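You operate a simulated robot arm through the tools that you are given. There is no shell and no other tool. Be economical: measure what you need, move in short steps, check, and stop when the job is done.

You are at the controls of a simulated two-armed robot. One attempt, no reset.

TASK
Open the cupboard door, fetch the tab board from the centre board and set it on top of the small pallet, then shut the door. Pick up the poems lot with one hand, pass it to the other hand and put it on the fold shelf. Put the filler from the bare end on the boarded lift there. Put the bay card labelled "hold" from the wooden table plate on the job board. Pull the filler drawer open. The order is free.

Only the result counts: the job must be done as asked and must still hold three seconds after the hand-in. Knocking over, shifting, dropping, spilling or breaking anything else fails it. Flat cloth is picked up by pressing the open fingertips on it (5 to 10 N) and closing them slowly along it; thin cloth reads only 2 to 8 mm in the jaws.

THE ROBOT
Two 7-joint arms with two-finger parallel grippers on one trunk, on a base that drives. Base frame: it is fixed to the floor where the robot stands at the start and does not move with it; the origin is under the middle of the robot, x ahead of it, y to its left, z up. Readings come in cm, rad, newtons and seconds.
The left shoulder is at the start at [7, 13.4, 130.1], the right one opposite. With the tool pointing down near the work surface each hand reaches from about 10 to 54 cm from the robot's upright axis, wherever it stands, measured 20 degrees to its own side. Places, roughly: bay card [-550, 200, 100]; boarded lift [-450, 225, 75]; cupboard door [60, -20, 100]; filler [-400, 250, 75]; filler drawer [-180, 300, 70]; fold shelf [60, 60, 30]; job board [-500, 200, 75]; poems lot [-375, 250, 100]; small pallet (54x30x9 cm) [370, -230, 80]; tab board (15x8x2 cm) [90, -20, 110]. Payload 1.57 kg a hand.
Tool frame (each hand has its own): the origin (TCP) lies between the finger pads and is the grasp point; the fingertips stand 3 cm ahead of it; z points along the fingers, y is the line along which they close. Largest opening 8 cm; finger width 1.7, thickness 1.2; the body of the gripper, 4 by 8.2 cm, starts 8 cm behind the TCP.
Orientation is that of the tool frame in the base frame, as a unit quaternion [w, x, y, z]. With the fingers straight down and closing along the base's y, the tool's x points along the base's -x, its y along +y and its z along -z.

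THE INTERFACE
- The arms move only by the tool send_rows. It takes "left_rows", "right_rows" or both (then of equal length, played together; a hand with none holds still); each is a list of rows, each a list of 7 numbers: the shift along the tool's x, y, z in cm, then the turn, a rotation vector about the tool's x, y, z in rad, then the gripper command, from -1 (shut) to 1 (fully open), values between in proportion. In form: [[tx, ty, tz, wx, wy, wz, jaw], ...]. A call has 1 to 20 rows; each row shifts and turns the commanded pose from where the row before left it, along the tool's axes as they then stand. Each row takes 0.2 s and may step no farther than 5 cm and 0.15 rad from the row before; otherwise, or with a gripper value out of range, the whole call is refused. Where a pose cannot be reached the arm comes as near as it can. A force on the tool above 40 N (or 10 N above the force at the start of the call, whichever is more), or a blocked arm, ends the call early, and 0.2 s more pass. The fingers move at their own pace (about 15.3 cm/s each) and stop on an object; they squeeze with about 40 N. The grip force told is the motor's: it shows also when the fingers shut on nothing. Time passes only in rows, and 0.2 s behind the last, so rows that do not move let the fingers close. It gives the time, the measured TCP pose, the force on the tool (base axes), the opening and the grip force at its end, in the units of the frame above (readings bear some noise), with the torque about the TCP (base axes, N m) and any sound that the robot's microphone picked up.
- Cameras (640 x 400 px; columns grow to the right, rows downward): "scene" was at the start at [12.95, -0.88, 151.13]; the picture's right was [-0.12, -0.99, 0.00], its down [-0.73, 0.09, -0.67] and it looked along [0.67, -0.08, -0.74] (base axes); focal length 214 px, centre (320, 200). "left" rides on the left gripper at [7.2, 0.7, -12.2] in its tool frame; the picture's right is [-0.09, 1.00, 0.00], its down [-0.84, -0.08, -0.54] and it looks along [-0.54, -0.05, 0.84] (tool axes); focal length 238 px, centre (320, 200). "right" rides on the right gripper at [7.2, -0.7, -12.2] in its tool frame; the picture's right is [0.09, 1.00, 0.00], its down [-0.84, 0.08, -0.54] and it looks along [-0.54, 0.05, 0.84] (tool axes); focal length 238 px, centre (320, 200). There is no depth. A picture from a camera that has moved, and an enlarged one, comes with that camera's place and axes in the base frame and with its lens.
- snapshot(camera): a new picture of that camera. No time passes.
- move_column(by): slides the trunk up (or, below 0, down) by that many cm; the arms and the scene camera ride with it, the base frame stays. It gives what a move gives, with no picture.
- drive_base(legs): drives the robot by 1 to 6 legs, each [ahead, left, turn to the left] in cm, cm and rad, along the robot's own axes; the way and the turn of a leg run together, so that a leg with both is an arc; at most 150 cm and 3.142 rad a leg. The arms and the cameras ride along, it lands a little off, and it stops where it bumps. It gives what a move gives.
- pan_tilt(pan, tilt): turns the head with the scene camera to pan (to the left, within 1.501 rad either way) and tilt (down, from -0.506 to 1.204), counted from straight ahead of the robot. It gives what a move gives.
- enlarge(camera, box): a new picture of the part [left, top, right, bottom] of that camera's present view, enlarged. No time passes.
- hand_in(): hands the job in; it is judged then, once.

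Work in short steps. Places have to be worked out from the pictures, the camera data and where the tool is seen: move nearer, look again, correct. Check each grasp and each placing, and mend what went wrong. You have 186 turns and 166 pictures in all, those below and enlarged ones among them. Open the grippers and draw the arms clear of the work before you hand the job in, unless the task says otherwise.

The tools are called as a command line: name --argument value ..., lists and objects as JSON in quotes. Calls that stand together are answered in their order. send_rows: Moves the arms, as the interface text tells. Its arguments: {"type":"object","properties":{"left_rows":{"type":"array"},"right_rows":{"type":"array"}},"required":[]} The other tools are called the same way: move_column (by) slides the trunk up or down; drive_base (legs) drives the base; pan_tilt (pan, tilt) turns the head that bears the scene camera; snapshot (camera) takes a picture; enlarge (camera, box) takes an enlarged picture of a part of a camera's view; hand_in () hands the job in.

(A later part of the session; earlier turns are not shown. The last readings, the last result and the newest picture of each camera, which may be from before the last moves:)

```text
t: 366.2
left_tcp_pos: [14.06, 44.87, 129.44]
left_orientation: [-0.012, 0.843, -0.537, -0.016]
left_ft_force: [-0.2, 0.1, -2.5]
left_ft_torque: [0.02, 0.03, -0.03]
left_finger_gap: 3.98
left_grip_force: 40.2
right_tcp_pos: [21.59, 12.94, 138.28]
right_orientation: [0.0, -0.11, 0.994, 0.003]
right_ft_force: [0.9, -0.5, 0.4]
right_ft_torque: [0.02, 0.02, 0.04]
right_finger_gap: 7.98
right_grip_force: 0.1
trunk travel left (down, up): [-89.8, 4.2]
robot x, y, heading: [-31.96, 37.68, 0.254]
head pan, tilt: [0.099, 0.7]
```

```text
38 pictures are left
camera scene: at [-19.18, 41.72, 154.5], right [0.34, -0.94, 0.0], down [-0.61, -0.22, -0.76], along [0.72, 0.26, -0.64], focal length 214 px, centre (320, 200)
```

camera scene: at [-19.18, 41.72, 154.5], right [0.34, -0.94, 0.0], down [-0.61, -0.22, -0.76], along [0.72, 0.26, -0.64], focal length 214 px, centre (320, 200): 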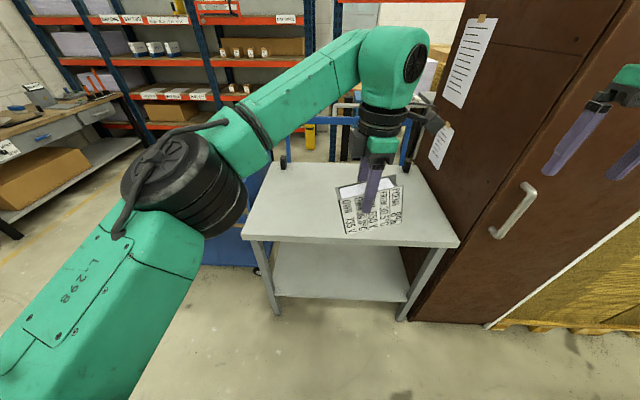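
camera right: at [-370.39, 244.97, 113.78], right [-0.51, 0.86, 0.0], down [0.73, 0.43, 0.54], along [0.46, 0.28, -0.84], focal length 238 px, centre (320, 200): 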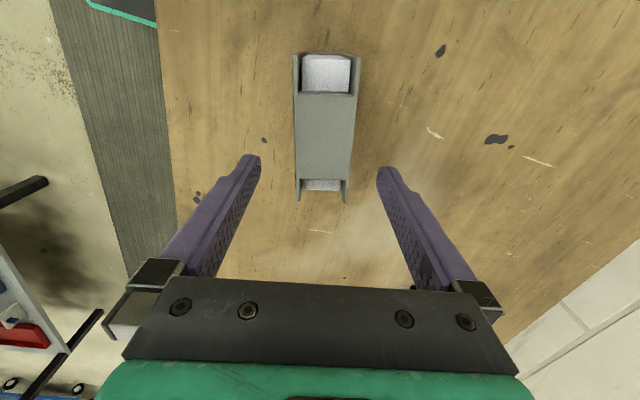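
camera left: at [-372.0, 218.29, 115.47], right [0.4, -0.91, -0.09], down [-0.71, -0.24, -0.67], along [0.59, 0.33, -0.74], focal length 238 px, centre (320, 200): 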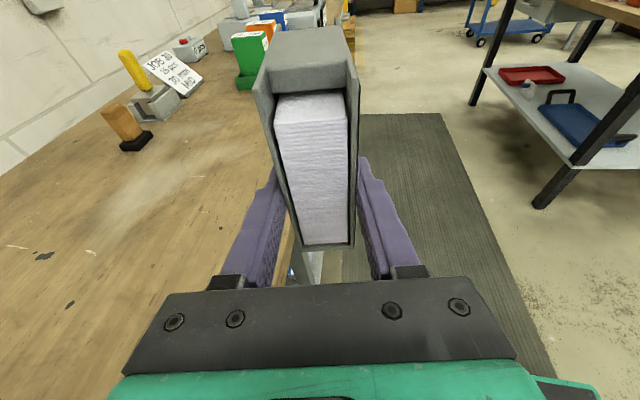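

Table geometry: top z≈81, fold shelf z≈32, front plane 53 cm along the room axis. I retract the right hand, level the book (−0.22 rad), and lower the column by 70.

send_rows --left_rows '[[0, 0, 0, 0, -0.11, 0, -1], [0, 0, 0, 0, -0.11, 0, -1], [0, 0, 0, 0, 0, 0, -1], [0, 0, 0, 0, 0, 0, -1], [0, 0, 0, 0, 0, 0, -1], [0, 0, 0, 0, 0, 0, -1]]' --right_rows '[[4, 0, 0, 0, 0, 0, 1], [4, 0, 0, 0, 0, 0, 1], [4, 0, 0, 0, 0, 0, 1], [4, 0, 0, 0, 0, 0, 1], [4, 0, 0, 0, 0, 0, 1], [2, 0, 0, 0, 0, 0, 1]]'

move_column --by -70

send_rows --left_rows '[[0, 0, 4, 0, 0, 0, -1], [0, 0, 4, 0, 0, 0, -1], [0, 0, 4, 0, 0, 0, -1], [0, 0, 3, 0, 0, 0, -1]]'

snapshot --camera "scene"

```text
t: 367.6
left_tcp_pos: [13.93, 44.84, 129.6]
left_orientation: [-0.072, 0.837, -0.533, -0.107]
left_ft_force: [-0.4, -0.8, -2.8]
left_ft_torque: [0.0, 0.02, 0.0]
left_finger_gap: 3.96
left_grip_force: 40.2
right_tcp_pos: [0.1, 8.18, 138.34]
right_orientation: [0.001, -0.11, 0.994, 0.002]
right_ft_force: [0.0, -0.6, 0.1]
right_ft_torque: [0.0, 0.0, 0.0]
right_finger_gap: 8.01
right_grip_force: 0.0
trunk travel left (down, up): [-89.8, 4.2]
robot x, y, heading: [-32.12, 37.26, 0.258]
head pan, tilt: [0.099, 0.7]
```

```text
refused: -70 is not a number from -40 to 40
```

```text
t: 368.6
left_tcp_pos: [12.54, 48.47, 114.84]
left_orientation: [-0.072, 0.836, -0.533, -0.108]
left_ft_force: [0.1, 0.7, -2.4]
left_ft_torque: [-0.05, -0.04, 0.02]
left_finger_gap: 3.98
left_grip_force: 40.0
right_tcp_pos: [0.38, 8.37, 138.33]
right_orientation: [0.0, -0.11, 0.994, 0.001]
right_ft_force: [-0.8, 0.1, -0.2]
right_ft_torque: [-0.02, 0.0, -0.01]
right_finger_gap: 8.0
right_grip_force: 0.1
trunk travel left (down, up): [-89.8, 4.2]
robot x, y, heading: [-31.99, 37.19, 0.244]
head pan, tilt: [0.099, 0.7]
```

```text
37 pictures are left
camera scene: at [-19.11, 41.79, 154.5], right [0.35, -0.94, 0.0], down [-0.61, -0.22, -0.76], along [0.72, 0.26, -0.65], focal length 214 px, centre (320, 200)
```

scene: 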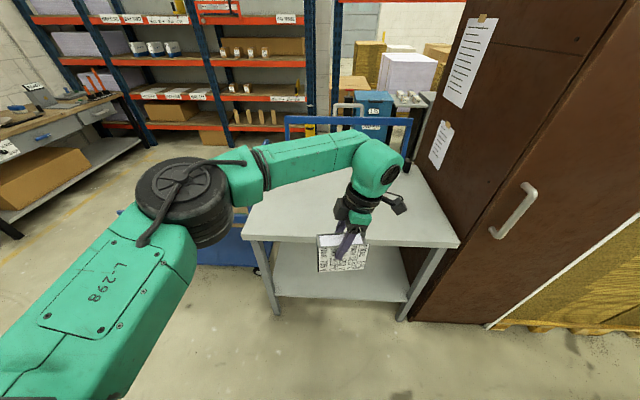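

Column steps are limited to 40; I lower it in two steps of 35.

move_column --by -35

move_column --by -34

pan_tilt --pan 0.1 --tilt 0.5

snapshot --camera "scene"

```text
t: 372.0
left_tcp_pos: [12.49, 48.31, 79.91]
left_orientation: [-0.071, 0.836, -0.533, -0.107]
left_ft_force: [0.3, -0.7, -1.7]
left_ft_torque: [-0.02, 0.0, -0.02]
left_finger_gap: 3.99
left_grip_force: 39.5
right_tcp_pos: [0.35, 8.27, 103.41]
right_orientation: [0.0, -0.11, 0.994, 0.002]
right_ft_force: [0.7, 0.2, -0.1]
right_ft_torque: [0.0, -0.02, 0.01]
right_finger_gap: 8.0
right_grip_force: 0.0
trunk travel left (down, up): [-54.8, 39.2]
robot x, y, heading: [-32.06, 37.63, 0.26]
head pan, tilt: [0.099, 0.7]
```

```text
t: 375.3
left_tcp_pos: [12.36, 48.32, 45.96]
left_orientation: [-0.071, 0.836, -0.533, -0.107]
left_ft_force: [0.5, -0.9, -2.2]
left_ft_torque: [-0.01, -0.02, -0.01]
left_finger_gap: 3.97
left_grip_force: 40.3
right_tcp_pos: [0.26, 8.42, 69.35]
right_orientation: [0.001, -0.11, 0.994, 0.003]
right_ft_force: [-0.1, 0.5, -0.9]
right_ft_torque: [0.0, 0.03, 0.03]
right_finger_gap: 8.02
right_grip_force: 0.0
trunk travel left (down, up): [-20.8, 73.2]
robot x, y, heading: [-32.5, 37.4, 0.254]
head pan, tilt: [0.099, 0.7]
```

```text
t: 376.0
left_tcp_pos: [12.44, 48.45, 45.99]
left_orientation: [-0.071, 0.836, -0.533, -0.107]
left_ft_force: [0.8, 0.4, -2.9]
left_ft_torque: [0.0, 0.0, 0.0]
left_finger_gap: 3.95
left_grip_force: 39.9
right_tcp_pos: [0.35, 8.27, 69.34]
right_orientation: [0.001, -0.109, 0.994, 0.003]
right_ft_force: [-0.2, 1.1, -1.0]
right_ft_torque: [-0.02, -0.02, -0.01]
right_finger_gap: 7.98
right_grip_force: 0.1
trunk travel left (down, up): [-20.8, 73.2]
robot x, y, heading: [-31.86, 37.49, 0.254]
head pan, tilt: [0.099, 0.499]
```

```text
36 pictures are left
camera scene: at [-18.64, 41.91, 87.27], right [0.35, -0.94, 0.0], down [-0.45, -0.17, -0.88], along [0.82, 0.3, -0.48], focal length 214 px, centre (320, 200)
```

scene: 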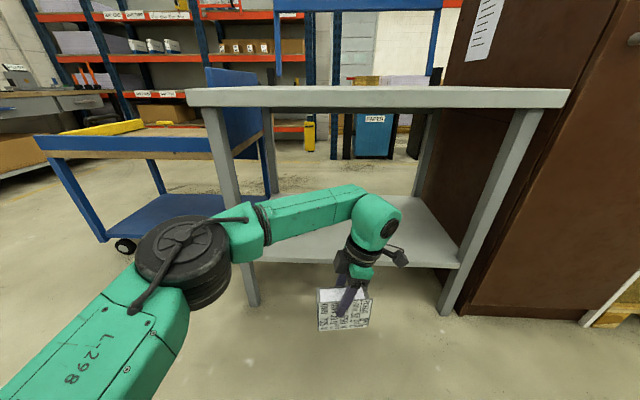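

Gap is fine, but the elbow might reach the left leg; I sidestep 11 cm right, then drive 26 cm ahead and check.

drive_base --legs '[[0, -11, 0], [26, 0, 0]]'

snapshot --camera "scene"

```text
t: 378.7
left_tcp_pos: [40.18, 44.34, 45.96]
left_orientation: [-0.07, 0.837, -0.532, -0.108]
left_ft_force: [0.1, -0.4, -3.0]
left_ft_torque: [0.01, 0.01, -0.01]
left_finger_gap: 3.98
left_grip_force: 39.8
right_tcp_pos: [28.1, 4.42, 69.22]
right_orientation: [0.0, -0.111, 0.994, 0.003]
right_ft_force: [-0.2, 0.2, -0.3]
right_ft_torque: [0.01, -0.01, -0.05]
right_finger_gap: 8.01
right_grip_force: 0.1
trunk travel left (down, up): [-20.8, 73.2]
robot x, y, heading: [-4.32, 33.37, 0.258]
head pan, tilt: [0.099, 0.499]
```

```text
35 pictures are left
camera scene: at [9.2, 37.94, 87.27], right [0.35, -0.94, 0.0], down [-0.45, -0.17, -0.88], along [0.82, 0.3, -0.48], focal length 214 px, centre (320, 200)
```

scene: 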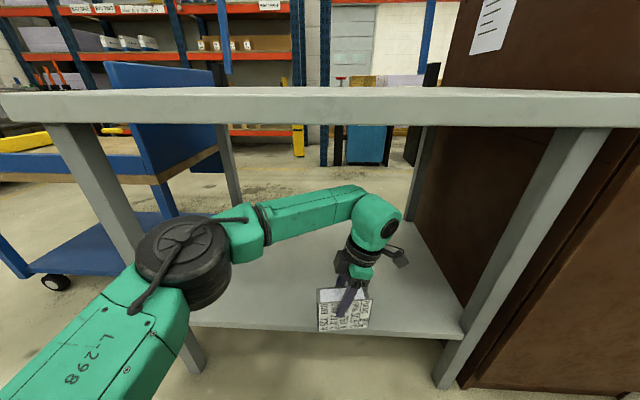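

Elbow stays ~10 cm clear of the leg. I drive 14 cm further in.

drive_base --legs '[[14, 0, 0]]'

snapshot --camera "scene"

snapshot --camera "left"

```text
t: 380.0
left_tcp_pos: [53.91, 48.1, 45.83]
left_orientation: [-0.071, 0.837, -0.532, -0.108]
left_ft_force: [0.5, -0.2, -2.2]
left_ft_torque: [0.0, 0.01, 0.01]
left_finger_gap: 3.96
left_grip_force: 40.3
right_tcp_pos: [41.76, 7.88, 69.26]
right_orientation: [0.0, -0.11, 0.994, 0.003]
right_ft_force: [0.2, -0.8, 0.4]
right_ft_torque: [-0.01, -0.02, -0.02]
right_finger_gap: 8.0
right_grip_force: 0.1
trunk travel left (down, up): [-20.8, 73.2]
robot x, y, heading: [9.35, 37.31, 0.254]
head pan, tilt: [0.099, 0.499]
```

```text
34 pictures are left
camera scene: at [22.89, 41.52, 87.27], right [0.35, -0.94, 0.0], down [-0.45, -0.17, -0.88], along [0.82, 0.3, -0.48], focal length 214 px, centre (320, 200)
```

scene: 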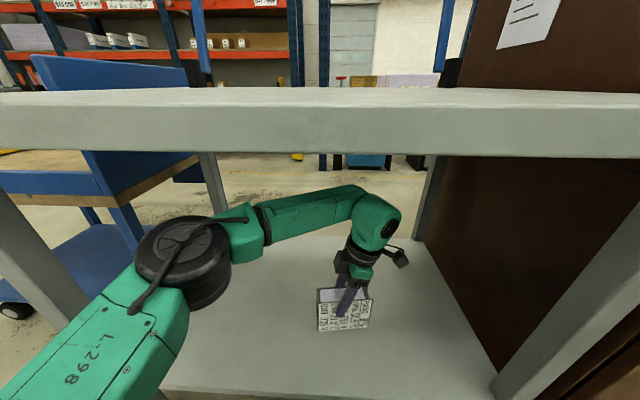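

```text
33 pictures are left
camera left: at [57.52, 38.63, 55.84], right [-0.94, -0.34, 0.02], down [-0.22, 0.64, 0.74], along [-0.26, 0.69, -0.67], focal length 238 px, centre (320, 200)
```

left: 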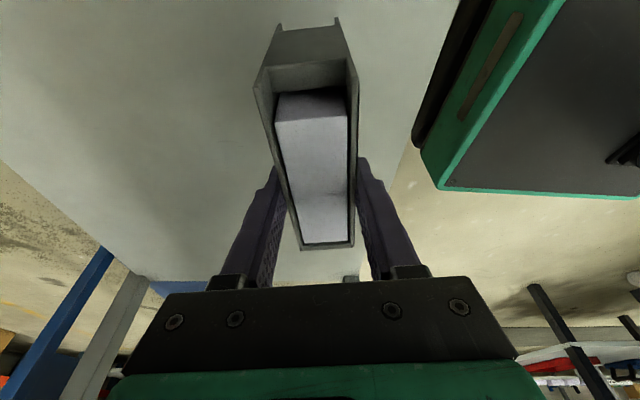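

The lot hangs inside the shelf. I lower vertically until contact.

send_rows --left_rows '[[0.256, 0, 0.967, 0, 0, 0, -1], [0.256, 0, 0.967, 0, 0, 0, -1], [0.13, 0, 0.48, 0, 0, 0, -1], [0.13, 0, 0.48, 0, 0, 0, -1]]'

send_rows --left_rows '[[0.13, 0, 0.48, 0, 0, 0, -1], [0.13, 0, 0.48, 0, 0, 0, -1]]'

```text
t: 381.0
left_tcp_pos: [53.97, 48.06, 42.96]
left_orientation: [-0.072, 0.837, -0.532, -0.107]
left_ft_force: [-0.3, 0.1, -2.4]
left_ft_torque: [-0.01, -0.03, -0.01]
left_finger_gap: 3.97
left_grip_force: 40.1
right_tcp_pos: [41.81, 7.89, 69.33]
right_orientation: [0.001, -0.11, 0.994, 0.003]
right_ft_force: [-1.0, 0.7, 0.6]
right_ft_torque: [0.01, 0.0, 0.01]
right_finger_gap: 8.0
right_grip_force: 0.0
trunk travel left (down, up): [-20.8, 73.2]
robot x, y, heading: [9.72, 36.72, 0.253]
head pan, tilt: [0.099, 0.499]
```

```text
t: 381.6
left_tcp_pos: [53.96, 47.98, 41.9]
left_orientation: [-0.071, 0.837, -0.531, -0.108]
left_ft_force: [0.4, -0.8, -2.5]
left_ft_torque: [-0.03, -0.02, -0.01]
left_finger_gap: 3.99
left_grip_force: 40.1
right_tcp_pos: [41.76, 7.95, 69.23]
right_orientation: [0.0, -0.111, 0.994, 0.003]
right_ft_force: [0.6, -0.5, 0.3]
right_ft_torque: [-0.01, 0.0, 0.0]
right_finger_gap: 8.03
right_grip_force: 0.1
trunk travel left (down, up): [-20.8, 73.2]
robot x, y, heading: [9.01, 36.73, 0.262]
head pan, tilt: [0.099, 0.499]
```

send_rows --left_rows '[[0.13, 0, 0.48, 0, 0, 0, -1], [0.13, 0, 0.48, 0, 0, 0, -1]]'

send_rows --left_rows '[[0.13, 0, 0.48, 0, 0, 0, -1], [0.13, 0, 0.48, 0, 0, 0, -1]]'

enlarge --camera "scene" --box '[240, 230, 440, 355]'

```text
t: 382.2
left_tcp_pos: [53.89, 48.02, 40.96]
left_orientation: [-0.071, 0.837, -0.532, -0.108]
left_ft_force: [-0.4, 0.5, -1.7]
left_ft_torque: [-0.02, 0.0, -0.02]
left_finger_gap: 3.97
left_grip_force: 39.7
right_tcp_pos: [41.81, 8.03, 69.3]
right_orientation: [0.0, -0.11, 0.994, 0.002]
right_ft_force: [-0.8, -0.2, -1.6]
right_ft_torque: [-0.01, 0.0, 0.0]
right_finger_gap: 7.99
right_grip_force: 0.1
trunk travel left (down, up): [-20.8, 73.2]
robot x, y, heading: [9.31, 36.93, 0.256]
head pan, tilt: [0.099, 0.499]
```

```text
t: 382.8
left_tcp_pos: [53.97, 48.03, 40.05]
left_orientation: [-0.072, 0.837, -0.532, -0.107]
left_ft_force: [-0.1, 0.4, -2.3]
left_ft_torque: [0.0, 0.02, 0.04]
left_finger_gap: 3.96
left_grip_force: 39.3
right_tcp_pos: [41.77, 7.96, 69.38]
right_orientation: [0.001, -0.111, 0.994, 0.003]
right_ft_force: [0.0, 0.1, 0.3]
right_ft_torque: [0.01, 0.01, 0.0]
right_finger_gap: 8.02
right_grip_force: 0.1
trunk travel left (down, up): [-20.8, 73.2]
robot x, y, heading: [9.5, 37.19, 0.259]
head pan, tilt: [0.099, 0.499]
```

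```text
3.20 times, centred on (340, 292) of scene
camera zoom: at [22.86, 41.51, 87.27], right [0.35, -0.94, 0.0], down [-0.45, -0.17, -0.88], along [0.82, 0.3, -0.48], focal length 686 px, centre (256, -96)
```

zoom: 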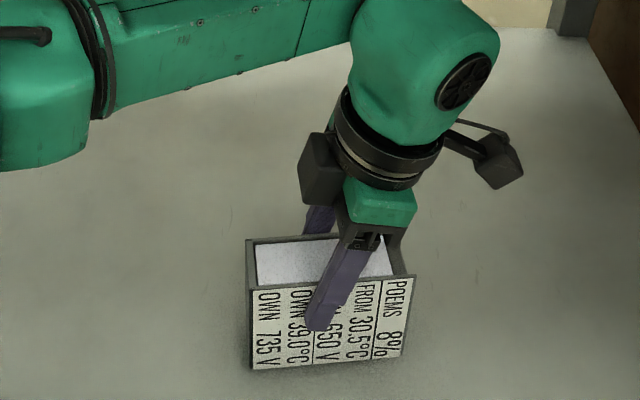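

Close to the shelf; a few more half-centimetres.

send_rows --left_rows '[[0.13, 0, 0.48, 0, 0, 0, -1], [0.13, 0, 0.48, 0, 0, 0, -1], [0.13, 0, 0.48, 0, 0, 0, -1]]'

send_rows --left_rows '[[0.13, 0, 0.48, 0, 0, 0, -1], [0.1, 0, 0.38, 0, 0, 0, -1]]'

```text
t: 383.6
left_tcp_pos: [53.96, 48.07, 38.82]
left_orientation: [-0.073, 0.838, -0.531, -0.105]
left_ft_force: [-3.0, 1.3, 30.9]
left_ft_torque: [-0.38, 0.69, 0.17]
left_finger_gap: 3.91
left_grip_force: 40.2
right_tcp_pos: [41.59, 7.85, 69.51]
right_orientation: [0.004, -0.11, 0.994, 0.003]
right_ft_force: [0.4, -0.5, -1.1]
right_ft_torque: [0.0, 0.01, -0.01]
right_finger_gap: 8.0
right_grip_force: 0.1
trunk travel left (down, up): [-20.8, 73.2]
robot x, y, heading: [9.26, 37.1, 0.258]
head pan, tilt: [0.099, 0.499]
```

```text
t: 384.2
left_tcp_pos: [53.96, 47.98, 37.96]
left_orientation: [-0.073, 0.838, -0.531, -0.105]
left_ft_force: [1.1, -2.5, 30.5]
left_ft_torque: [-0.28, 0.62, 0.1]
left_finger_gap: 3.97
left_grip_force: 39.9
right_tcp_pos: [41.6, 7.85, 69.44]
right_orientation: [0.003, -0.11, 0.994, 0.004]
right_ft_force: [-0.2, 0.8, 0.1]
right_ft_torque: [-0.01, -0.01, -0.02]
right_finger_gap: 7.99
right_grip_force: 0.0
trunk travel left (down, up): [-20.8, 73.2]
robot x, y, heading: [9.49, 37.2, 0.251]
head pan, tilt: [0.099, 0.499]
```

On the shelf (30 N). I relieve the pressure and open slowly, then retract upward.

send_rows --left_rows '[[-0.08, 0, -0.3, 0, 0, 0, -1], [0, 0, 0, 0, 0, 0, -0.3], [0, 0, 0, 0, 0, 0, 0], [0, 0, 0, 0, 0, 0, 0.3], [0, 0, 0, 0, 0, 0, 1], [0, 0, 0, 0, 0, 0, 1]]'

enlarge --camera "scene" --box '[240, 230, 440, 355]'

snapshot --camera "left"

```text
t: 385.6
left_tcp_pos: [53.88, 48.05, 37.95]
left_orientation: [-0.071, 0.837, -0.532, -0.107]
left_ft_force: [-0.9, 0.0, -0.9]
left_ft_torque: [-0.04, -0.01, 0.03]
left_finger_gap: 8.0
left_grip_force: 0.0
right_tcp_pos: [41.79, 7.83, 69.33]
right_orientation: [0.001, -0.11, 0.994, 0.002]
right_ft_force: [0.2, 0.4, 0.2]
right_ft_torque: [-0.02, 0.01, -0.03]
right_finger_gap: 7.99
right_grip_force: 0.0
trunk travel left (down, up): [-20.8, 73.2]
robot x, y, heading: [9.29, 36.97, 0.253]
head pan, tilt: [0.099, 0.499]
```

```text
3.20 times, centred on (340, 292) of scene
camera zoom: at [22.83, 41.51, 87.28], right [0.35, -0.94, 0.0], down [-0.45, -0.17, -0.88], along [0.82, 0.3, -0.48], focal length 686 px, centre (256, -96)
```

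zoom: 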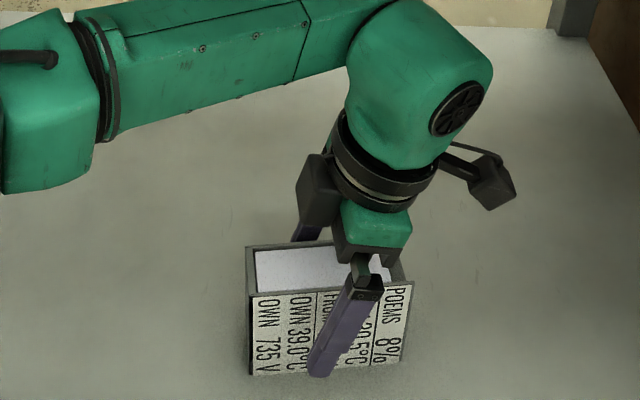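

```text
30 pictures are left
camera left: at [57.53, 38.65, 47.84], right [-0.94, -0.34, 0.02], down [-0.22, 0.64, 0.74], along [-0.26, 0.69, -0.67], focal length 238 px, centre (320, 200)
```

left: 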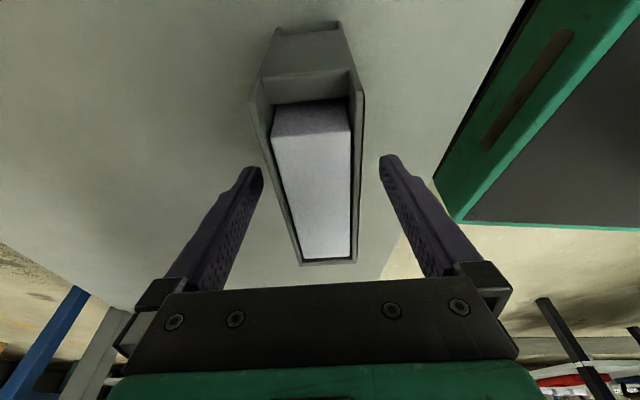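

The lot stands on the fold shelf. I withdraw straight up 10 cm and back out.

send_rows --left_rows '[[-0.5, 0, -1.93, 0, 0, 0, 1], [-0.64, 0, -2.4, 0, 0, 0, 1], [-0.64, 0, -2.4, 0, 0, 0, 1], [-0.77, 0, -2.9, 0, 0, 0, 1]]'

drive_base --legs '[[-10, 0, 0], [-32, 0, 0]]'

snapshot --camera "scene"

```text
t: 386.6
left_tcp_pos: [54.09, 48.09, 47.92]
left_orientation: [-0.071, 0.837, -0.533, -0.107]
left_ft_force: [0.4, -0.4, 0.6]
left_ft_torque: [-0.01, 0.04, 0.04]
left_finger_gap: 7.98
left_grip_force: 0.0
right_tcp_pos: [41.75, 7.83, 69.32]
right_orientation: [0.001, -0.111, 0.994, 0.003]
right_ft_force: [1.1, 0.1, -1.2]
right_ft_torque: [0.0, 0.01, -0.01]
right_finger_gap: 7.98
right_grip_force: 0.1
trunk travel left (down, up): [-20.8, 73.2]
robot x, y, heading: [9.41, 37.25, 0.254]
head pan, tilt: [0.099, 0.499]
```

```text
t: 389.5
left_tcp_pos: [13.59, 37.54, 48.03]
left_orientation: [-0.071, 0.837, -0.532, -0.106]
left_ft_force: [0.3, -0.3, -0.1]
left_ft_torque: [0.0, -0.01, -0.01]
left_finger_gap: 7.99
left_grip_force: 0.0
right_tcp_pos: [1.27, -2.8, 69.38]
right_orientation: [0.001, -0.111, 0.994, 0.003]
right_ft_force: [0.9, 0.1, 0.3]
right_ft_torque: [0.03, 0.01, 0.01]
right_finger_gap: 7.99
right_grip_force: 0.1
trunk travel left (down, up): [-20.8, 73.2]
robot x, y, heading: [-30.85, 26.48, 0.255]
head pan, tilt: [0.099, 0.499]
```

```text
29 pictures are left
camera scene: at [-17.8, 30.86, 87.28], right [0.35, -0.94, 0.0], down [-0.45, -0.17, -0.88], along [0.82, 0.31, -0.48], focal length 214 px, centre (320, 200)
```

scene: 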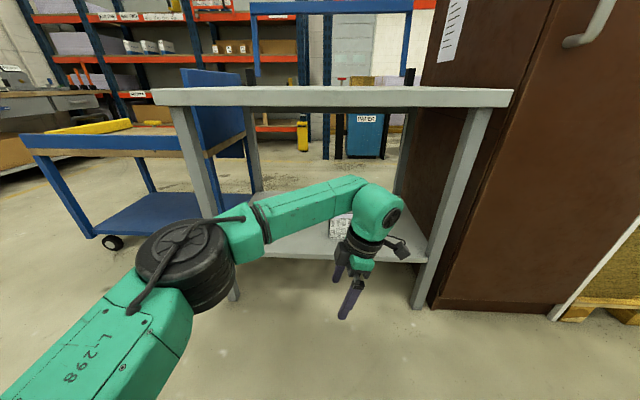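

The lot stands on the shelf. Last task: the drawer. I raise the column, sidestep back to the corridor mouth, turn to the wall and look at it.

move_column --by 40

enlarge --camera "scene" --box '[250, 180, 410, 280]'

drive_base --legs '[[0, 110, 0], [0, 105, 0], [0, 0, 1.57]]'

pan_tilt --pan 0.8 --tilt 0.5

snapshot --camera "scene"

```text
t: 393.3
left_tcp_pos: [13.57, 37.4, 87.9]
left_orientation: [-0.072, 0.837, -0.531, -0.108]
left_ft_force: [0.1, 0.3, 1.2]
left_ft_torque: [-0.02, 0.0, -0.03]
left_finger_gap: 8.01
left_grip_force: 0.0
right_tcp_pos: [1.25, -2.72, 109.43]
right_orientation: [0.001, -0.111, 0.994, 0.003]
right_ft_force: [0.5, 0.1, -0.1]
right_ft_torque: [0.01, -0.01, 0.02]
right_finger_gap: 7.99
right_grip_force: 0.1
trunk travel left (down, up): [-60.8, 33.2]
robot x, y, heading: [-31.28, 26.28, 0.252]
head pan, tilt: [0.099, 0.499]
```

```text
4.00 times, centred on (330, 230) of scene
camera zoom: at [-17.76, 30.86, 127.28], right [0.35, -0.94, 0.0], down [-0.45, -0.17, -0.88], along [0.82, 0.31, -0.48], focal length 858 px, centre (280, 80)
```

zoom: 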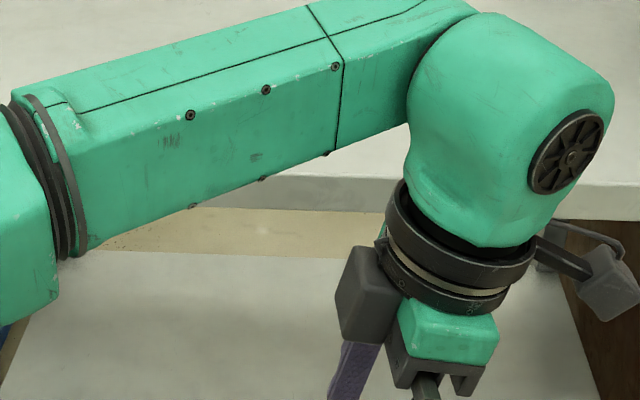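

```text
t: 407.7
left_tcp_pos: [-97.28, 275.63, 87.92]
left_orientation: [0.027, 0.966, 0.226, -0.126]
left_ft_force: [0.4, -0.5, 0.4]
left_ft_torque: [0.01, -0.02, 0.01]
left_finger_gap: 8.02
left_grip_force: 0.2
right_tcp_pos: [-56.81, 264.29, 109.32]
right_orientation: [0.001, 0.788, -0.616, -0.002]
right_ft_force: [-0.1, -0.6, 0.5]
right_ft_torque: [-0.03, 0.0, -0.02]
right_finger_gap: 8.03
right_grip_force: 0.1
trunk travel left (down, up): [-60.8, 33.2]
robot x, y, heading: [-85.03, 231.67, 1.85]
head pan, tilt: [0.099, 0.499]
```

```text
t: 408.8
left_tcp_pos: [-97.31, 275.65, 88.0]
left_orientation: [0.027, 0.966, 0.226, -0.126]
left_ft_force: [-0.4, 0.4, 0.0]
left_ft_torque: [0.04, 0.0, 0.04]
left_finger_gap: 7.99
left_grip_force: 0.0
right_tcp_pos: [-56.78, 264.37, 109.18]
right_orientation: [0.001, 0.788, -0.615, -0.003]
right_ft_force: [-0.8, 0.5, 0.2]
right_ft_torque: [0.05, 0.02, 0.04]
right_finger_gap: 8.01
right_grip_force: 0.0
trunk travel left (down, up): [-60.8, 33.2]
robot x, y, heading: [-85.3, 231.34, 1.85]
head pan, tilt: [0.799, 0.499]
```

```text
27 pictures are left
camera scene: at [-94.52, 240.44, 127.28], right [0.47, 0.88, 0.0], down [0.42, -0.23, -0.88], along [-0.77, 0.42, -0.48], focal length 214 px, centre (320, 200)
```

scene: 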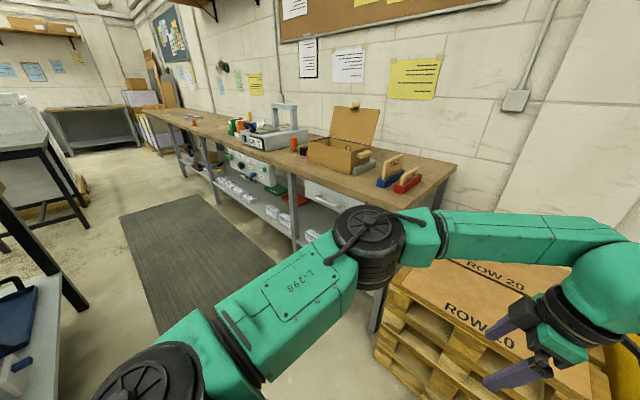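

I restore the left hand to neutral and raised, then drive 65 cm left to stand before the drawer.

send_rows --left_rows '[[0, 0, -4, 0, 0.11, 0, 1], [0, 0, -4, 0, 0.11, 0, 1], [0, 0, -4, 0, 0, 0.15, 1], [0, 0, -4, 0, 0, 0.15, 1], [0, 0, -3, 0, 0, 0.15, 1], [0, 0, 0, 0, 0, 0.15, 1], [0, 0, 0, 0, 0, 0.15, 1], [0, 0, 0, 0, 0, 0.15, 1], [0, 0, 0, 0, 0, 0.15, 1], [0, 0, 0, 0, 0, 0.15, 1], [0, 0, 0, 0, 0, 0.15, 1], [0, 0, 0, 0, 0, 0.15, 1]]'

drive_base --legs '[[-10, 66, 0]]'

pan_tilt --pan -0.1 --tilt 0.7

snapshot --camera "scene"

```text
t: 411.4
left_tcp_pos: [-95.45, 276.6, 106.77]
left_orientation: [0.015, 0.867, -0.498, -0.013]
left_ft_force: [-0.2, -0.3, 0.3]
left_ft_torque: [-0.01, 0.02, -0.01]
left_finger_gap: 7.99
left_grip_force: 0.0
right_tcp_pos: [-56.86, 264.41, 109.37]
right_orientation: [0.001, 0.788, -0.616, -0.003]
right_ft_force: [0.2, -0.8, 0.0]
right_ft_torque: [-0.01, -0.01, 0.0]
right_finger_gap: 7.99
right_grip_force: 0.0
trunk travel left (down, up): [-60.8, 33.2]
robot x, y, heading: [-85.36, 231.23, 1.849]
head pan, tilt: [0.799, 0.499]
```

```text
t: 415.1
left_tcp_pos: [-156.88, 249.79, 106.81]
left_orientation: [0.015, 0.873, -0.488, -0.012]
left_ft_force: [-0.6, 0.8, -0.5]
left_ft_torque: [0.0, 0.0, -0.03]
left_finger_gap: 7.99
left_grip_force: 0.1
right_tcp_pos: [-117.96, 238.37, 109.27]
right_orientation: [0.001, 0.795, -0.607, -0.003]
right_ft_force: [-0.2, 0.2, -0.5]
right_ft_torque: [0.06, 0.02, 0.01]
right_finger_gap: 8.01
right_grip_force: 0.1
trunk travel left (down, up): [-60.8, 33.2]
robot x, y, heading: [-145.82, 204.79, 1.869]
head pan, tilt: [0.799, 0.499]
```

```text
t: 416.3
left_tcp_pos: [-156.76, 249.82, 106.8]
left_orientation: [0.015, 0.873, -0.488, -0.012]
left_ft_force: [0.1, -0.4, 0.2]
left_ft_torque: [-0.03, 0.03, -0.02]
left_finger_gap: 7.99
left_grip_force: 0.0
right_tcp_pos: [-117.96, 238.28, 109.3]
right_orientation: [0.0, 0.794, -0.607, -0.003]
right_ft_force: [0.0, -0.4, -0.1]
right_ft_torque: [0.02, 0.0, 0.03]
right_finger_gap: 7.99
right_grip_force: 0.0
trunk travel left (down, up): [-60.8, 33.2]
robot x, y, heading: [-145.84, 204.8, 1.873]
head pan, tilt: [-0.099, 0.7]
```

```text
26 pictures are left
camera scene: at [-148.79, 217.82, 125.51], right [0.98, 0.2, 0.0], down [0.13, -0.63, -0.77], along [-0.15, 0.75, -0.64], focal length 214 px, centre (320, 200)
```

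scene: 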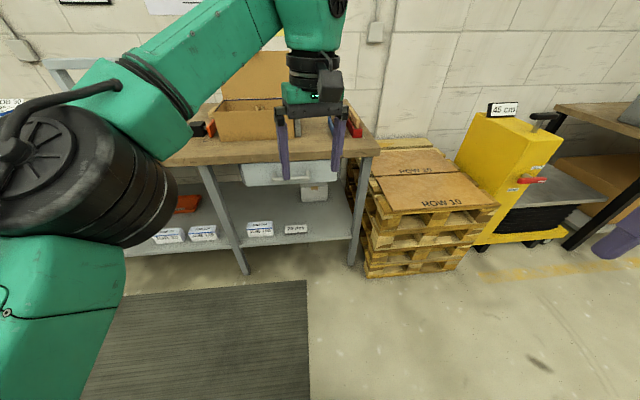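

The drawer front is behind the left hand in view. I enlarge it.

enlarge --camera "scene" --box '[220, 130, 380, 230]'

```text
4.00 times, centred on (300, 180) of scene
camera zoom: at [-148.79, 217.82, 125.51], right [0.98, 0.2, 0.0], down [0.13, -0.63, -0.77], along [-0.15, 0.75, -0.64], focal length 858 px, centre (400, 280)
```

zoom: 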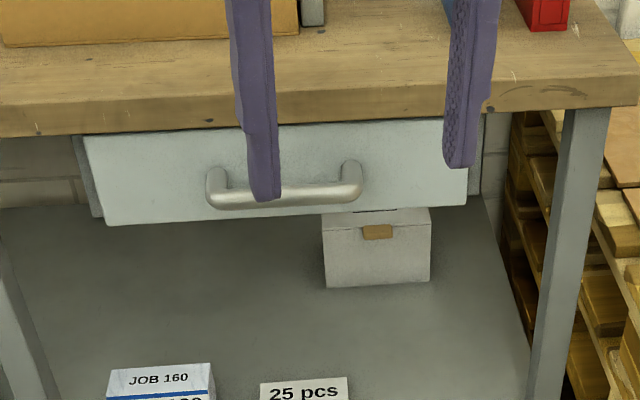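

The drawer has a horizontal bar handle at ≈[−175, 288, 74]. I'll grip it with the right hand pointing forward and rolled 90°. First lower the column and pitch the right hand forward.

move_column --by -15

send_rows --right_rows '[[-4.5, 0, 1.5, 0, 0, 0, 1], [-4.5, 0, 1.5, 0, 0, 0, 1], [-4.5, 0, 1.5, 0, 0, 0, 1], [-4.5, 0, 1.5, 0, 0, 0, 1], [-4.5, 0, 1.5, 0, 0, 0, 1], [0, 0, 0, 0, -0.15, 0, 1], [0, 0, 0, 0, -0.15, 0, 1], [0, 0, 0, 0, -0.15, 0, 1], [0, 0, 0, 0, -0.15, 0, 1], [0, 0, 0, 0, -0.15, 0, 1], [0, 0, 0, 0, -0.15, 0, 1], [0, 0, 0, 0, -0.15, 0, 1], [0, 0, 0, 0, -0.15, 0, 1], [0, 0, 0, 0, -0.15, 0, 1], [0, 0, 0, 0, -0.15, 0, 1]]'

send_rows --right_rows '[[0, 0, 0, 0, 0, 0.15, 1], [0, 0, 0, 0, 0, 0.15, 1], [0, 0, 0, 0, 0, 0.15, 1], [0, 0, 0, 0, 0, 0.15, 1], [0, 0, 0, 0, 0, 0.15, 1], [0, 0, 0, 0, 0, 0.15, 1], [0, 0, 0, 0, 0, 0.15, 1], [0, 0, 0, 0, 0, 0.15, 1], [0, 0, 0, 0, 0, 0.15, 1], [0, 0, 0, 0, 0, 0.15, 1], [0, 0, 0, 0, 0, 0.07, 1]]'

```text
t: 418.0
left_tcp_pos: [-156.78, 249.78, 91.75]
left_orientation: [0.015, 0.873, -0.488, -0.013]
left_ft_force: [0.0, 0.3, -0.2]
left_ft_torque: [0.03, -0.02, 0.02]
left_finger_gap: 8.01
left_grip_force: 0.0
right_tcp_pos: [-118.0, 238.27, 94.3]
right_orientation: [0.0, 0.794, -0.607, -0.003]
right_ft_force: [-0.3, 0.8, 0.1]
right_ft_torque: [-0.04, 0.03, 0.02]
right_finger_gap: 8.0
right_grip_force: 0.0
trunk travel left (down, up): [-45.8, 48.2]
robot x, y, heading: [-145.49, 204.98, 1.869]
head pan, tilt: [-0.099, 0.7]
```

```text
t: 421.2
left_tcp_pos: [-157.0, 249.89, 91.82]
left_orientation: [0.014, 0.873, -0.487, -0.012]
left_ft_force: [-0.8, -0.2, 0.2]
left_ft_torque: [0.01, -0.01, -0.01]
left_finger_gap: 8.0
left_grip_force: 0.1
right_tcp_pos: [-124.04, 260.02, 86.99]
right_orientation: [-0.415, 0.58, -0.444, -0.543]
right_ft_force: [-0.4, -0.2, -0.2]
right_ft_torque: [0.0, -0.03, -0.02]
right_finger_gap: 8.0
right_grip_force: 0.1
trunk travel left (down, up): [-45.8, 48.2]
robot x, y, heading: [-145.45, 204.53, 1.867]
head pan, tilt: [-0.099, 0.7]
```

```text
t: 423.6
left_tcp_pos: [-156.92, 249.78, 91.71]
left_orientation: [0.014, 0.873, -0.487, -0.012]
left_ft_force: [0.3, -0.1, -0.2]
left_ft_torque: [0.0, 0.01, -0.02]
left_finger_gap: 8.01
left_grip_force: 0.1
right_tcp_pos: [-123.88, 260.05, 86.99]
right_orientation: [-0.092, -0.095, 0.725, 0.676]
right_ft_force: [-0.5, 0.2, 0.2]
right_ft_torque: [0.01, -0.01, 0.02]
right_finger_gap: 8.0
right_grip_force: 0.1
trunk travel left (down, up): [-45.8, 48.2]
robot x, y, heading: [-145.68, 204.93, 1.868]
head pan, tilt: [-0.099, 0.7]
```

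Right hand is horizontal, closing vertically. I bring it inward and down to z≈75, moving the left hand a little outward, then look.

send_rows --left_rows '[[0, 2, -1, 0, 0, 0, 1], [0, 2, -1, 0, 0, 0, 1], [0, 2, -1, 0, 0, 0, 1], [0, 2, -1, 0, 0, 0, 1], [0, 0, 0, 0, 0, 0, 1], [0, 0, 0, 0, 0, 0, 1]]' --right_rows '[[3.67, -2, 0, 0, 0, 0, 1], [3.67, -2, 0, 0, 0, 0, 1], [3.67, -2, 0, 0, 0, 0, 1], [3.67, -2, 0, 0, 0, 0, 1], [3.67, -2, 0, 0, 0, 0, 1], [3.67, -2, 0, 0, 0, 0, 1]]'

drive_base --legs '[[0, 20, 0]]'

snapshot --camera "right"

snapshot --camera "scene"

```text
t: 424.2
left_tcp_pos: [-160.08, 247.87, 93.81]
left_orientation: [0.015, 0.873, -0.487, -0.014]
left_ft_force: [-1.3, 1.0, -0.1]
left_ft_torque: [-0.01, -0.01, 0.0]
left_finger_gap: 8.02
left_grip_force: 0.0
right_tcp_pos: [-127.81, 260.79, 93.57]
right_orientation: [-0.048, -0.098, 0.645, 0.757]
right_ft_force: [-0.4, 0.6, -0.5]
right_ft_torque: [-0.01, -0.03, 0.03]
right_finger_gap: 8.0
right_grip_force: 0.0
right hand out of reach, approached as far as the arm can: row 1, 2
trunk travel left (down, up): [-45.8, 48.2]
robot x, y, heading: [-146.09, 204.7, 1.869]
head pan, tilt: [-0.099, 0.7]
stopped in row 3 (right hand): the arm was blocked; the commanded pose is now the measured one
```

```text
t: 425.8
left_tcp_pos: [-178.93, 242.02, 93.86]
left_orientation: [0.015, 0.873, -0.488, -0.012]
left_ft_force: [-0.1, 0.7, -0.1]
left_ft_torque: [-0.04, -0.05, 0.0]
left_finger_gap: 8.03
left_grip_force: 0.2
right_tcp_pos: [-146.69, 254.78, 93.39]
right_orientation: [-0.048, -0.097, 0.644, 0.758]
right_ft_force: [-0.4, 0.1, -0.3]
right_ft_torque: [0.01, -0.03, -0.02]
right_finger_gap: 8.0
right_grip_force: 0.0
trunk travel left (down, up): [-45.8, 48.2]
robot x, y, heading: [-164.5, 198.94, 1.874]
head pan, tilt: [-0.099, 0.7]
```

```text
24 pictures are left
camera right: at [-151.08, 241.76, 90.42], right [-0.14, -0.18, 0.97], down [0.93, -0.37, 0.07], along [0.35, 0.91, 0.22], focal length 238 px, centre (320, 200)
```

right: 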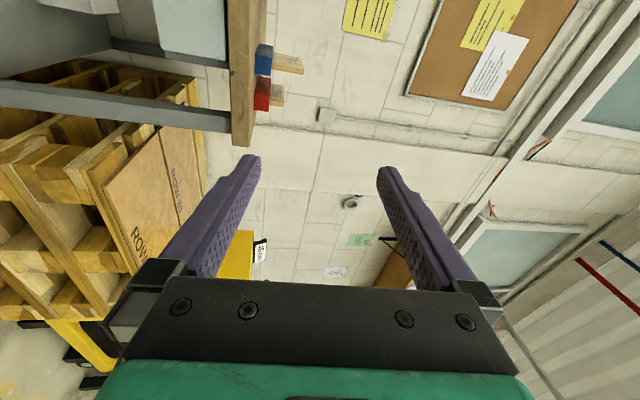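

```text
23 pictures are left
camera scene: at [-167.66, 212.02, 110.51], right [0.98, 0.2, 0.0], down [0.13, -0.63, -0.76], along [-0.15, 0.75, -0.64], focal length 214 px, centre (320, 200)
```

scene: 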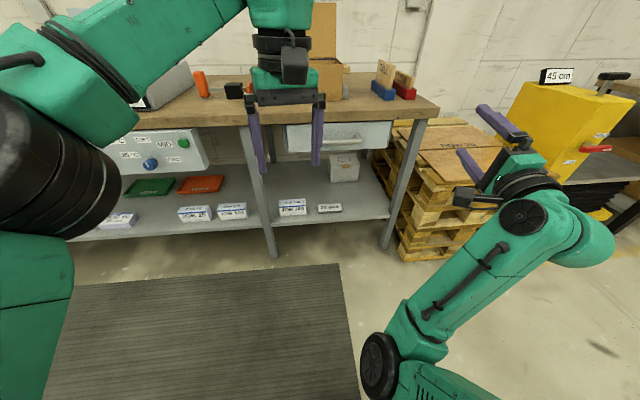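

The rolled posture is awkward, and the two views put the bar at ≈[−173, 283, 78], clear in front of the bench edge; so a downward grip is possible. I restore the right hand to neutral first.

send_rows --right_rows '[[0, 0, 0, 0, 0, -0.15, 1], [0, 0, 0, 0, 0, -0.15, 1], [0, 0, 0, 0, 0, -0.15, 1], [0, 0, 0, 0, 0, -0.15, 1], [0, 0, 0, 0, 0, -0.15, 1], [0, 0, 0, 0, 0, -0.15, 1], [0, 0, 0, 0, 0, -0.15, 1], [0, 0, 0, 0, 0, -0.15, 1], [0, 0, 0, 0, 0, -0.15, 1], [0, 0, 0, 0, 0, -0.15, 1]]'

send_rows --right_rows '[[0, 0, 0, 0, 0.15, 0, 1], [0, 0, 0, 0, 0.15, 0, 1], [0, 0, 0, 0, 0.15, 0, 1], [0, 0, 0, 0, 0.15, 0, 1], [0, 0, 0, 0, 0.15, 0, 1], [0, 0, 0, 0, 0.15, 0, 1], [0, 0, 0, 0, 0.15, 0, 1], [0, 0, 0, 0, 0.15, 0, 1], [0, 0, 0, 0, 0.15, 0, 1], [0, 0, 0, 0, 0.15, 0, 1], [4, -3, -2, 0, 0, 0, 1], [4, -3, -2, 0, 0, 0, 1], [4, 0, -2, 0, 0, 0, 1], [4, 0, -2, 0, 0, 0, 1]]'

send_rows --left_rows '[[0, 0, 0, 0, 0, -0.15, 1], [0, 0, 0, 0, 0, -0.15, 1], [0, 0, 0, 0, 0, -0.15, 1], [0, 0, 0, 0, 0, -0.15, 1], [0, 0, 0, 0, 0, -0.15, 1], [0, 0, 0, 0, 0, -0.15, 1], [0, 0, 0, 0, 0, -0.15, 1], [0, 0, 0, 0, 0, -0.15, 1], [0, 0, 0, 0, 0, -0.15, 1], [0, 0, 0, 0, 0, -0.15, 1]]'

```text
t: 428.0
left_tcp_pos: [-178.91, 242.05, 93.84]
left_orientation: [0.014, 0.873, -0.488, -0.014]
left_ft_force: [-0.1, -0.8, 0.3]
left_ft_torque: [-0.02, -0.03, 0.0]
left_finger_gap: 7.99
left_grip_force: 0.0
right_tcp_pos: [-146.57, 254.89, 93.62]
right_orientation: [0.481, -0.511, 0.404, 0.587]
right_ft_force: [0.4, -0.4, -0.2]
right_ft_torque: [-0.04, -0.01, -0.02]
right_finger_gap: 8.01
right_grip_force: 0.0
trunk travel left (down, up): [-45.8, 48.2]
robot x, y, heading: [-164.29, 198.68, 1.868]
head pan, tilt: [-0.099, 0.7]
```

```text
refused: row 11 steps farther than a row can; nothing moved
```

```text
t: 430.2
left_tcp_pos: [-178.96, 242.21, 93.77]
left_orientation: [0.002, 0.971, 0.24, -0.019]
left_ft_force: [-0.3, -0.2, 0.0]
left_ft_torque: [0.01, 0.0, 0.01]
left_finger_gap: 8.03
left_grip_force: 0.0
right_tcp_pos: [-146.61, 254.91, 93.55]
right_orientation: [0.481, -0.51, 0.405, 0.587]
right_ft_force: [-1.1, -0.7, 0.2]
right_ft_torque: [0.02, -0.02, -0.02]
right_finger_gap: 8.02
right_grip_force: 0.0
trunk travel left (down, up): [-45.8, 48.2]
robot x, y, heading: [-164.38, 198.93, 1.868]
head pan, tilt: [-0.099, 0.7]
```

I fix the right hand's pitch-back (smaller retract steps) and fine-turn the left hand to match the drawer.

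send_rows --left_rows '[[0, 0, 0, 0, 0, 0.11, 1], [0, 0, 0, 0, 0, 0.11, 1], [0, 0, 0, 0, 0, 0, 1], [0, 0, 0, 0, 0, 0, 1], [0, 0, 0, 0, 0, 0, 1], [0, 0, 0, 0, 0, 0, 1], [0, 0, 0, 0, 0, 0, 1], [0, 0, 0, 0, 0, 0, 1], [0, 0, 0, 0, 0, 0, 1], [0, 0, 0, 0, 0, 0, 1], [0, 0, 0, 0, 0, 0, 1], [0, 0, 0, 0, 0, 0, 1], [0, 0, 0, 0, 0, 0, 1], [0, 0, 0, 0, 0, 0, 1]]' --right_rows '[[0, 0, 0, 0, 0.15, 0, 1], [0, 0, 0, 0, 0.15, 0, 1], [0, 0, 0, 0, 0.15, 0, 1], [0, 0, 0, 0, 0.15, 0, 1], [0, 0, 0, 0, 0.15, 0, 1], [0, 0, 0, 0, 0.15, 0, 1], [0, 0, 0, 0, 0.15, 0, 1], [0, 0, 0, 0, 0.15, 0, 1], [0, 0, 0, 0, 0.15, 0, 1], [0, 0, 0, 0, 0.15, 0, 1], [4, 0, -1, 0, 0, 0, 1], [4, 0, -1, 0, 0, 0, 1], [4, 0, -1, 0, 0, 0, 1], [4, 0, -1, 0, 0, 0, 1]]'

drive_base --legs '[[0, -10, 0], [18, 0, 0]]'

pan_tilt --pan -0.25 --tilt 0.7

snapshot --camera "scene"

snapshot --camera "left"

```text
t: 433.2
left_tcp_pos: [-178.88, 242.16, 93.86]
left_orientation: [0.004, 0.991, 0.13, -0.019]
left_ft_force: [0.4, -0.8, 0.6]
left_ft_torque: [-0.02, 0.01, -0.02]
left_finger_gap: 8.02
left_grip_force: 0.0
right_tcp_pos: [-145.1, 240.31, 93.05]
right_orientation: [-0.075, 0.773, -0.625, -0.081]
right_ft_force: [0.3, -0.5, -0.2]
right_ft_torque: [-0.01, -0.01, -0.03]
right_finger_gap: 8.02
right_grip_force: 0.1
right hand out of reach, approached as far as the arm can: row 14
trunk travel left (down, up): [-45.8, 48.2]
robot x, y, heading: [-164.24, 199.01, 1.867]
head pan, tilt: [-0.099, 0.7]
```

```text
t: 435.5
left_tcp_pos: [-174.09, 262.2, 93.57]
left_orientation: [0.004, 0.992, 0.128, -0.02]
left_ft_force: [-0.9, 1.0, -0.2]
left_ft_torque: [-0.02, 0.0, -0.02]
left_finger_gap: 8.01
left_grip_force: 0.0
right_tcp_pos: [-140.43, 260.16, 93.2]
right_orientation: [-0.076, 0.772, -0.625, -0.083]
right_ft_force: [0.0, 0.4, 0.0]
right_ft_torque: [0.02, 0.0, -0.01]
right_finger_gap: 7.99
right_grip_force: 0.1
trunk travel left (down, up): [-45.8, 48.2]
robot x, y, heading: [-159.92, 218.64, 1.866]
head pan, tilt: [-0.099, 0.7]
```

```text
t: 436.2
left_tcp_pos: [-174.12, 262.23, 93.82]
left_orientation: [0.004, 0.992, 0.128, -0.02]
left_ft_force: [0.6, -0.3, 0.4]
left_ft_torque: [-0.01, 0.0, -0.02]
left_finger_gap: 7.98
left_grip_force: 0.0
right_tcp_pos: [-140.28, 260.13, 93.06]
right_orientation: [-0.075, 0.773, -0.624, -0.083]
right_ft_force: [-0.4, -0.1, -0.4]
right_ft_torque: [0.02, -0.01, 0.01]
right_finger_gap: 8.0
right_grip_force: 0.0
trunk travel left (down, up): [-45.8, 48.2]
robot x, y, heading: [-159.66, 218.87, 1.861]
head pan, tilt: [-0.25, 0.7]
```

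```text
22 pictures are left
camera scene: at [-161.7, 232.15, 110.51], right [1.0, 0.05, 0.0], down [0.03, -0.64, -0.76], along [-0.04, 0.76, -0.64], focal length 214 px, centre (320, 200)
```

scene: 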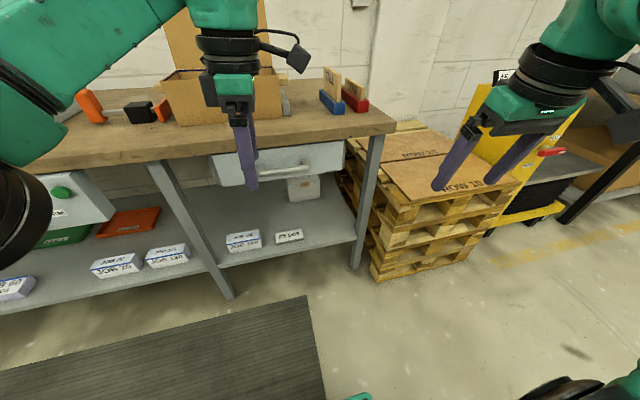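

```text
21 pictures are left
camera left: at [-166.62, 263.47, 105.69], right [0.16, -0.99, 0.01], down [-0.81, -0.13, 0.57], along [-0.57, -0.1, -0.82], focal length 238 px, centre (320, 200)
```

left: 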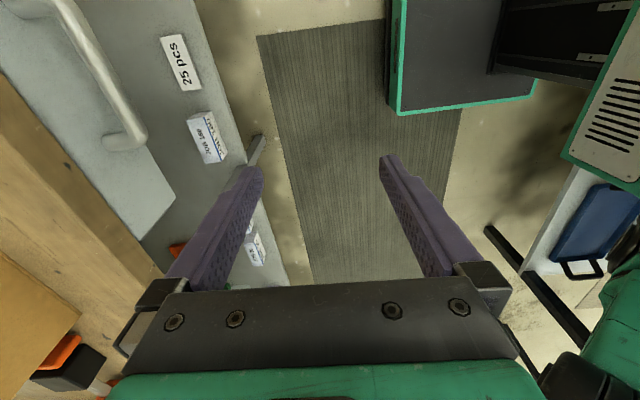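

Triangulation gives the bar from about [−180.6, 284.3] to [−167.4, 289] at z≈76.6, some 3.6 cm off the drawer face. I drive 16 cm ahead and move the left hand with a narrowed opening (≈3.6 cm), slightly tilted, above the bar.

drive_base --legs '[[16, 0, 0]]'

send_rows --left_rows '[[1.4, -2.6, 2, 0.12, 0, 0, 0.2], [1.4, -2.6, 2, 0.13, 0, 0, -0.1], [1.4, -2.6, 1.5, 0, 0, 0, -0.1]]'

snapshot --camera "left"

snapshot --camera "scene"

```text
t: 437.6
left_tcp_pos: [-178.87, 277.63, 93.8]
left_orientation: [0.003, 0.991, 0.129, -0.019]
left_ft_force: [0.0, -0.8, -1.3]
left_ft_torque: [-0.02, -0.02, -0.01]
left_finger_gap: 8.0
left_grip_force: 0.0
right_tcp_pos: [-145.02, 275.6, 93.08]
right_orientation: [-0.076, 0.772, -0.626, -0.082]
right_ft_force: [0.0, -0.6, 0.1]
right_ft_torque: [-0.02, 0.02, -0.03]
right_finger_gap: 8.02
right_grip_force: 0.1
trunk travel left (down, up): [-45.8, 48.2]
robot x, y, heading: [-164.35, 234.19, 1.866]
head pan, tilt: [-0.25, 0.7]
```

```text
t: 438.4
left_tcp_pos: [-177.04, 286.7, 89.02]
left_orientation: [-0.12, 0.984, 0.124, -0.036]
left_ft_force: [0.5, -0.2, -1.1]
left_ft_torque: [0.0, 0.03, 0.01]
left_finger_gap: 3.59
left_grip_force: 0.0
right_tcp_pos: [-144.93, 275.73, 93.04]
right_orientation: [-0.075, 0.773, -0.625, -0.083]
right_ft_force: [0.5, -0.2, -0.1]
right_ft_torque: [-0.01, 0.01, 0.01]
right_finger_gap: 8.0
right_grip_force: 0.1
trunk travel left (down, up): [-45.8, 48.2]
robot x, y, heading: [-164.59, 234.35, 1.869]
head pan, tilt: [-0.25, 0.7]
```

```text
20 pictures are left
camera left: at [-168.73, 285.28, 100.34], right [0.15, -0.96, -0.24], down [-0.77, -0.26, 0.58], along [-0.62, 0.1, -0.78], focal length 238 px, centre (320, 200)
```

left: 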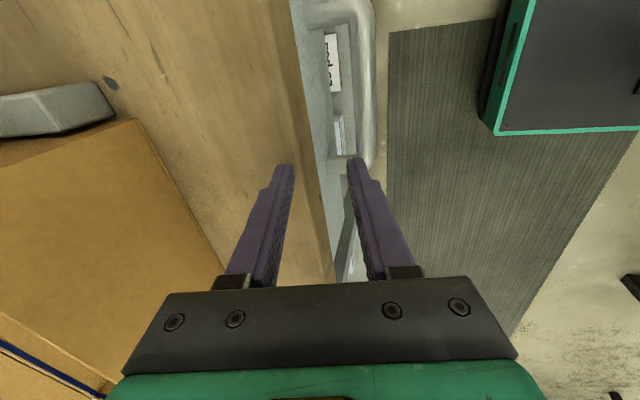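

```text
19 pictures are left
camera scene: at [-166.27, 247.73, 110.49], right [1.0, 0.05, 0.0], down [0.03, -0.64, -0.76], along [-0.04, 0.76, -0.65], focal length 214 px, centre (320, 200)
```

scene: 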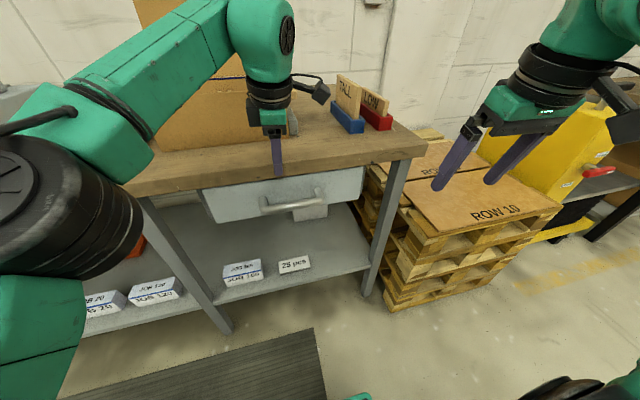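

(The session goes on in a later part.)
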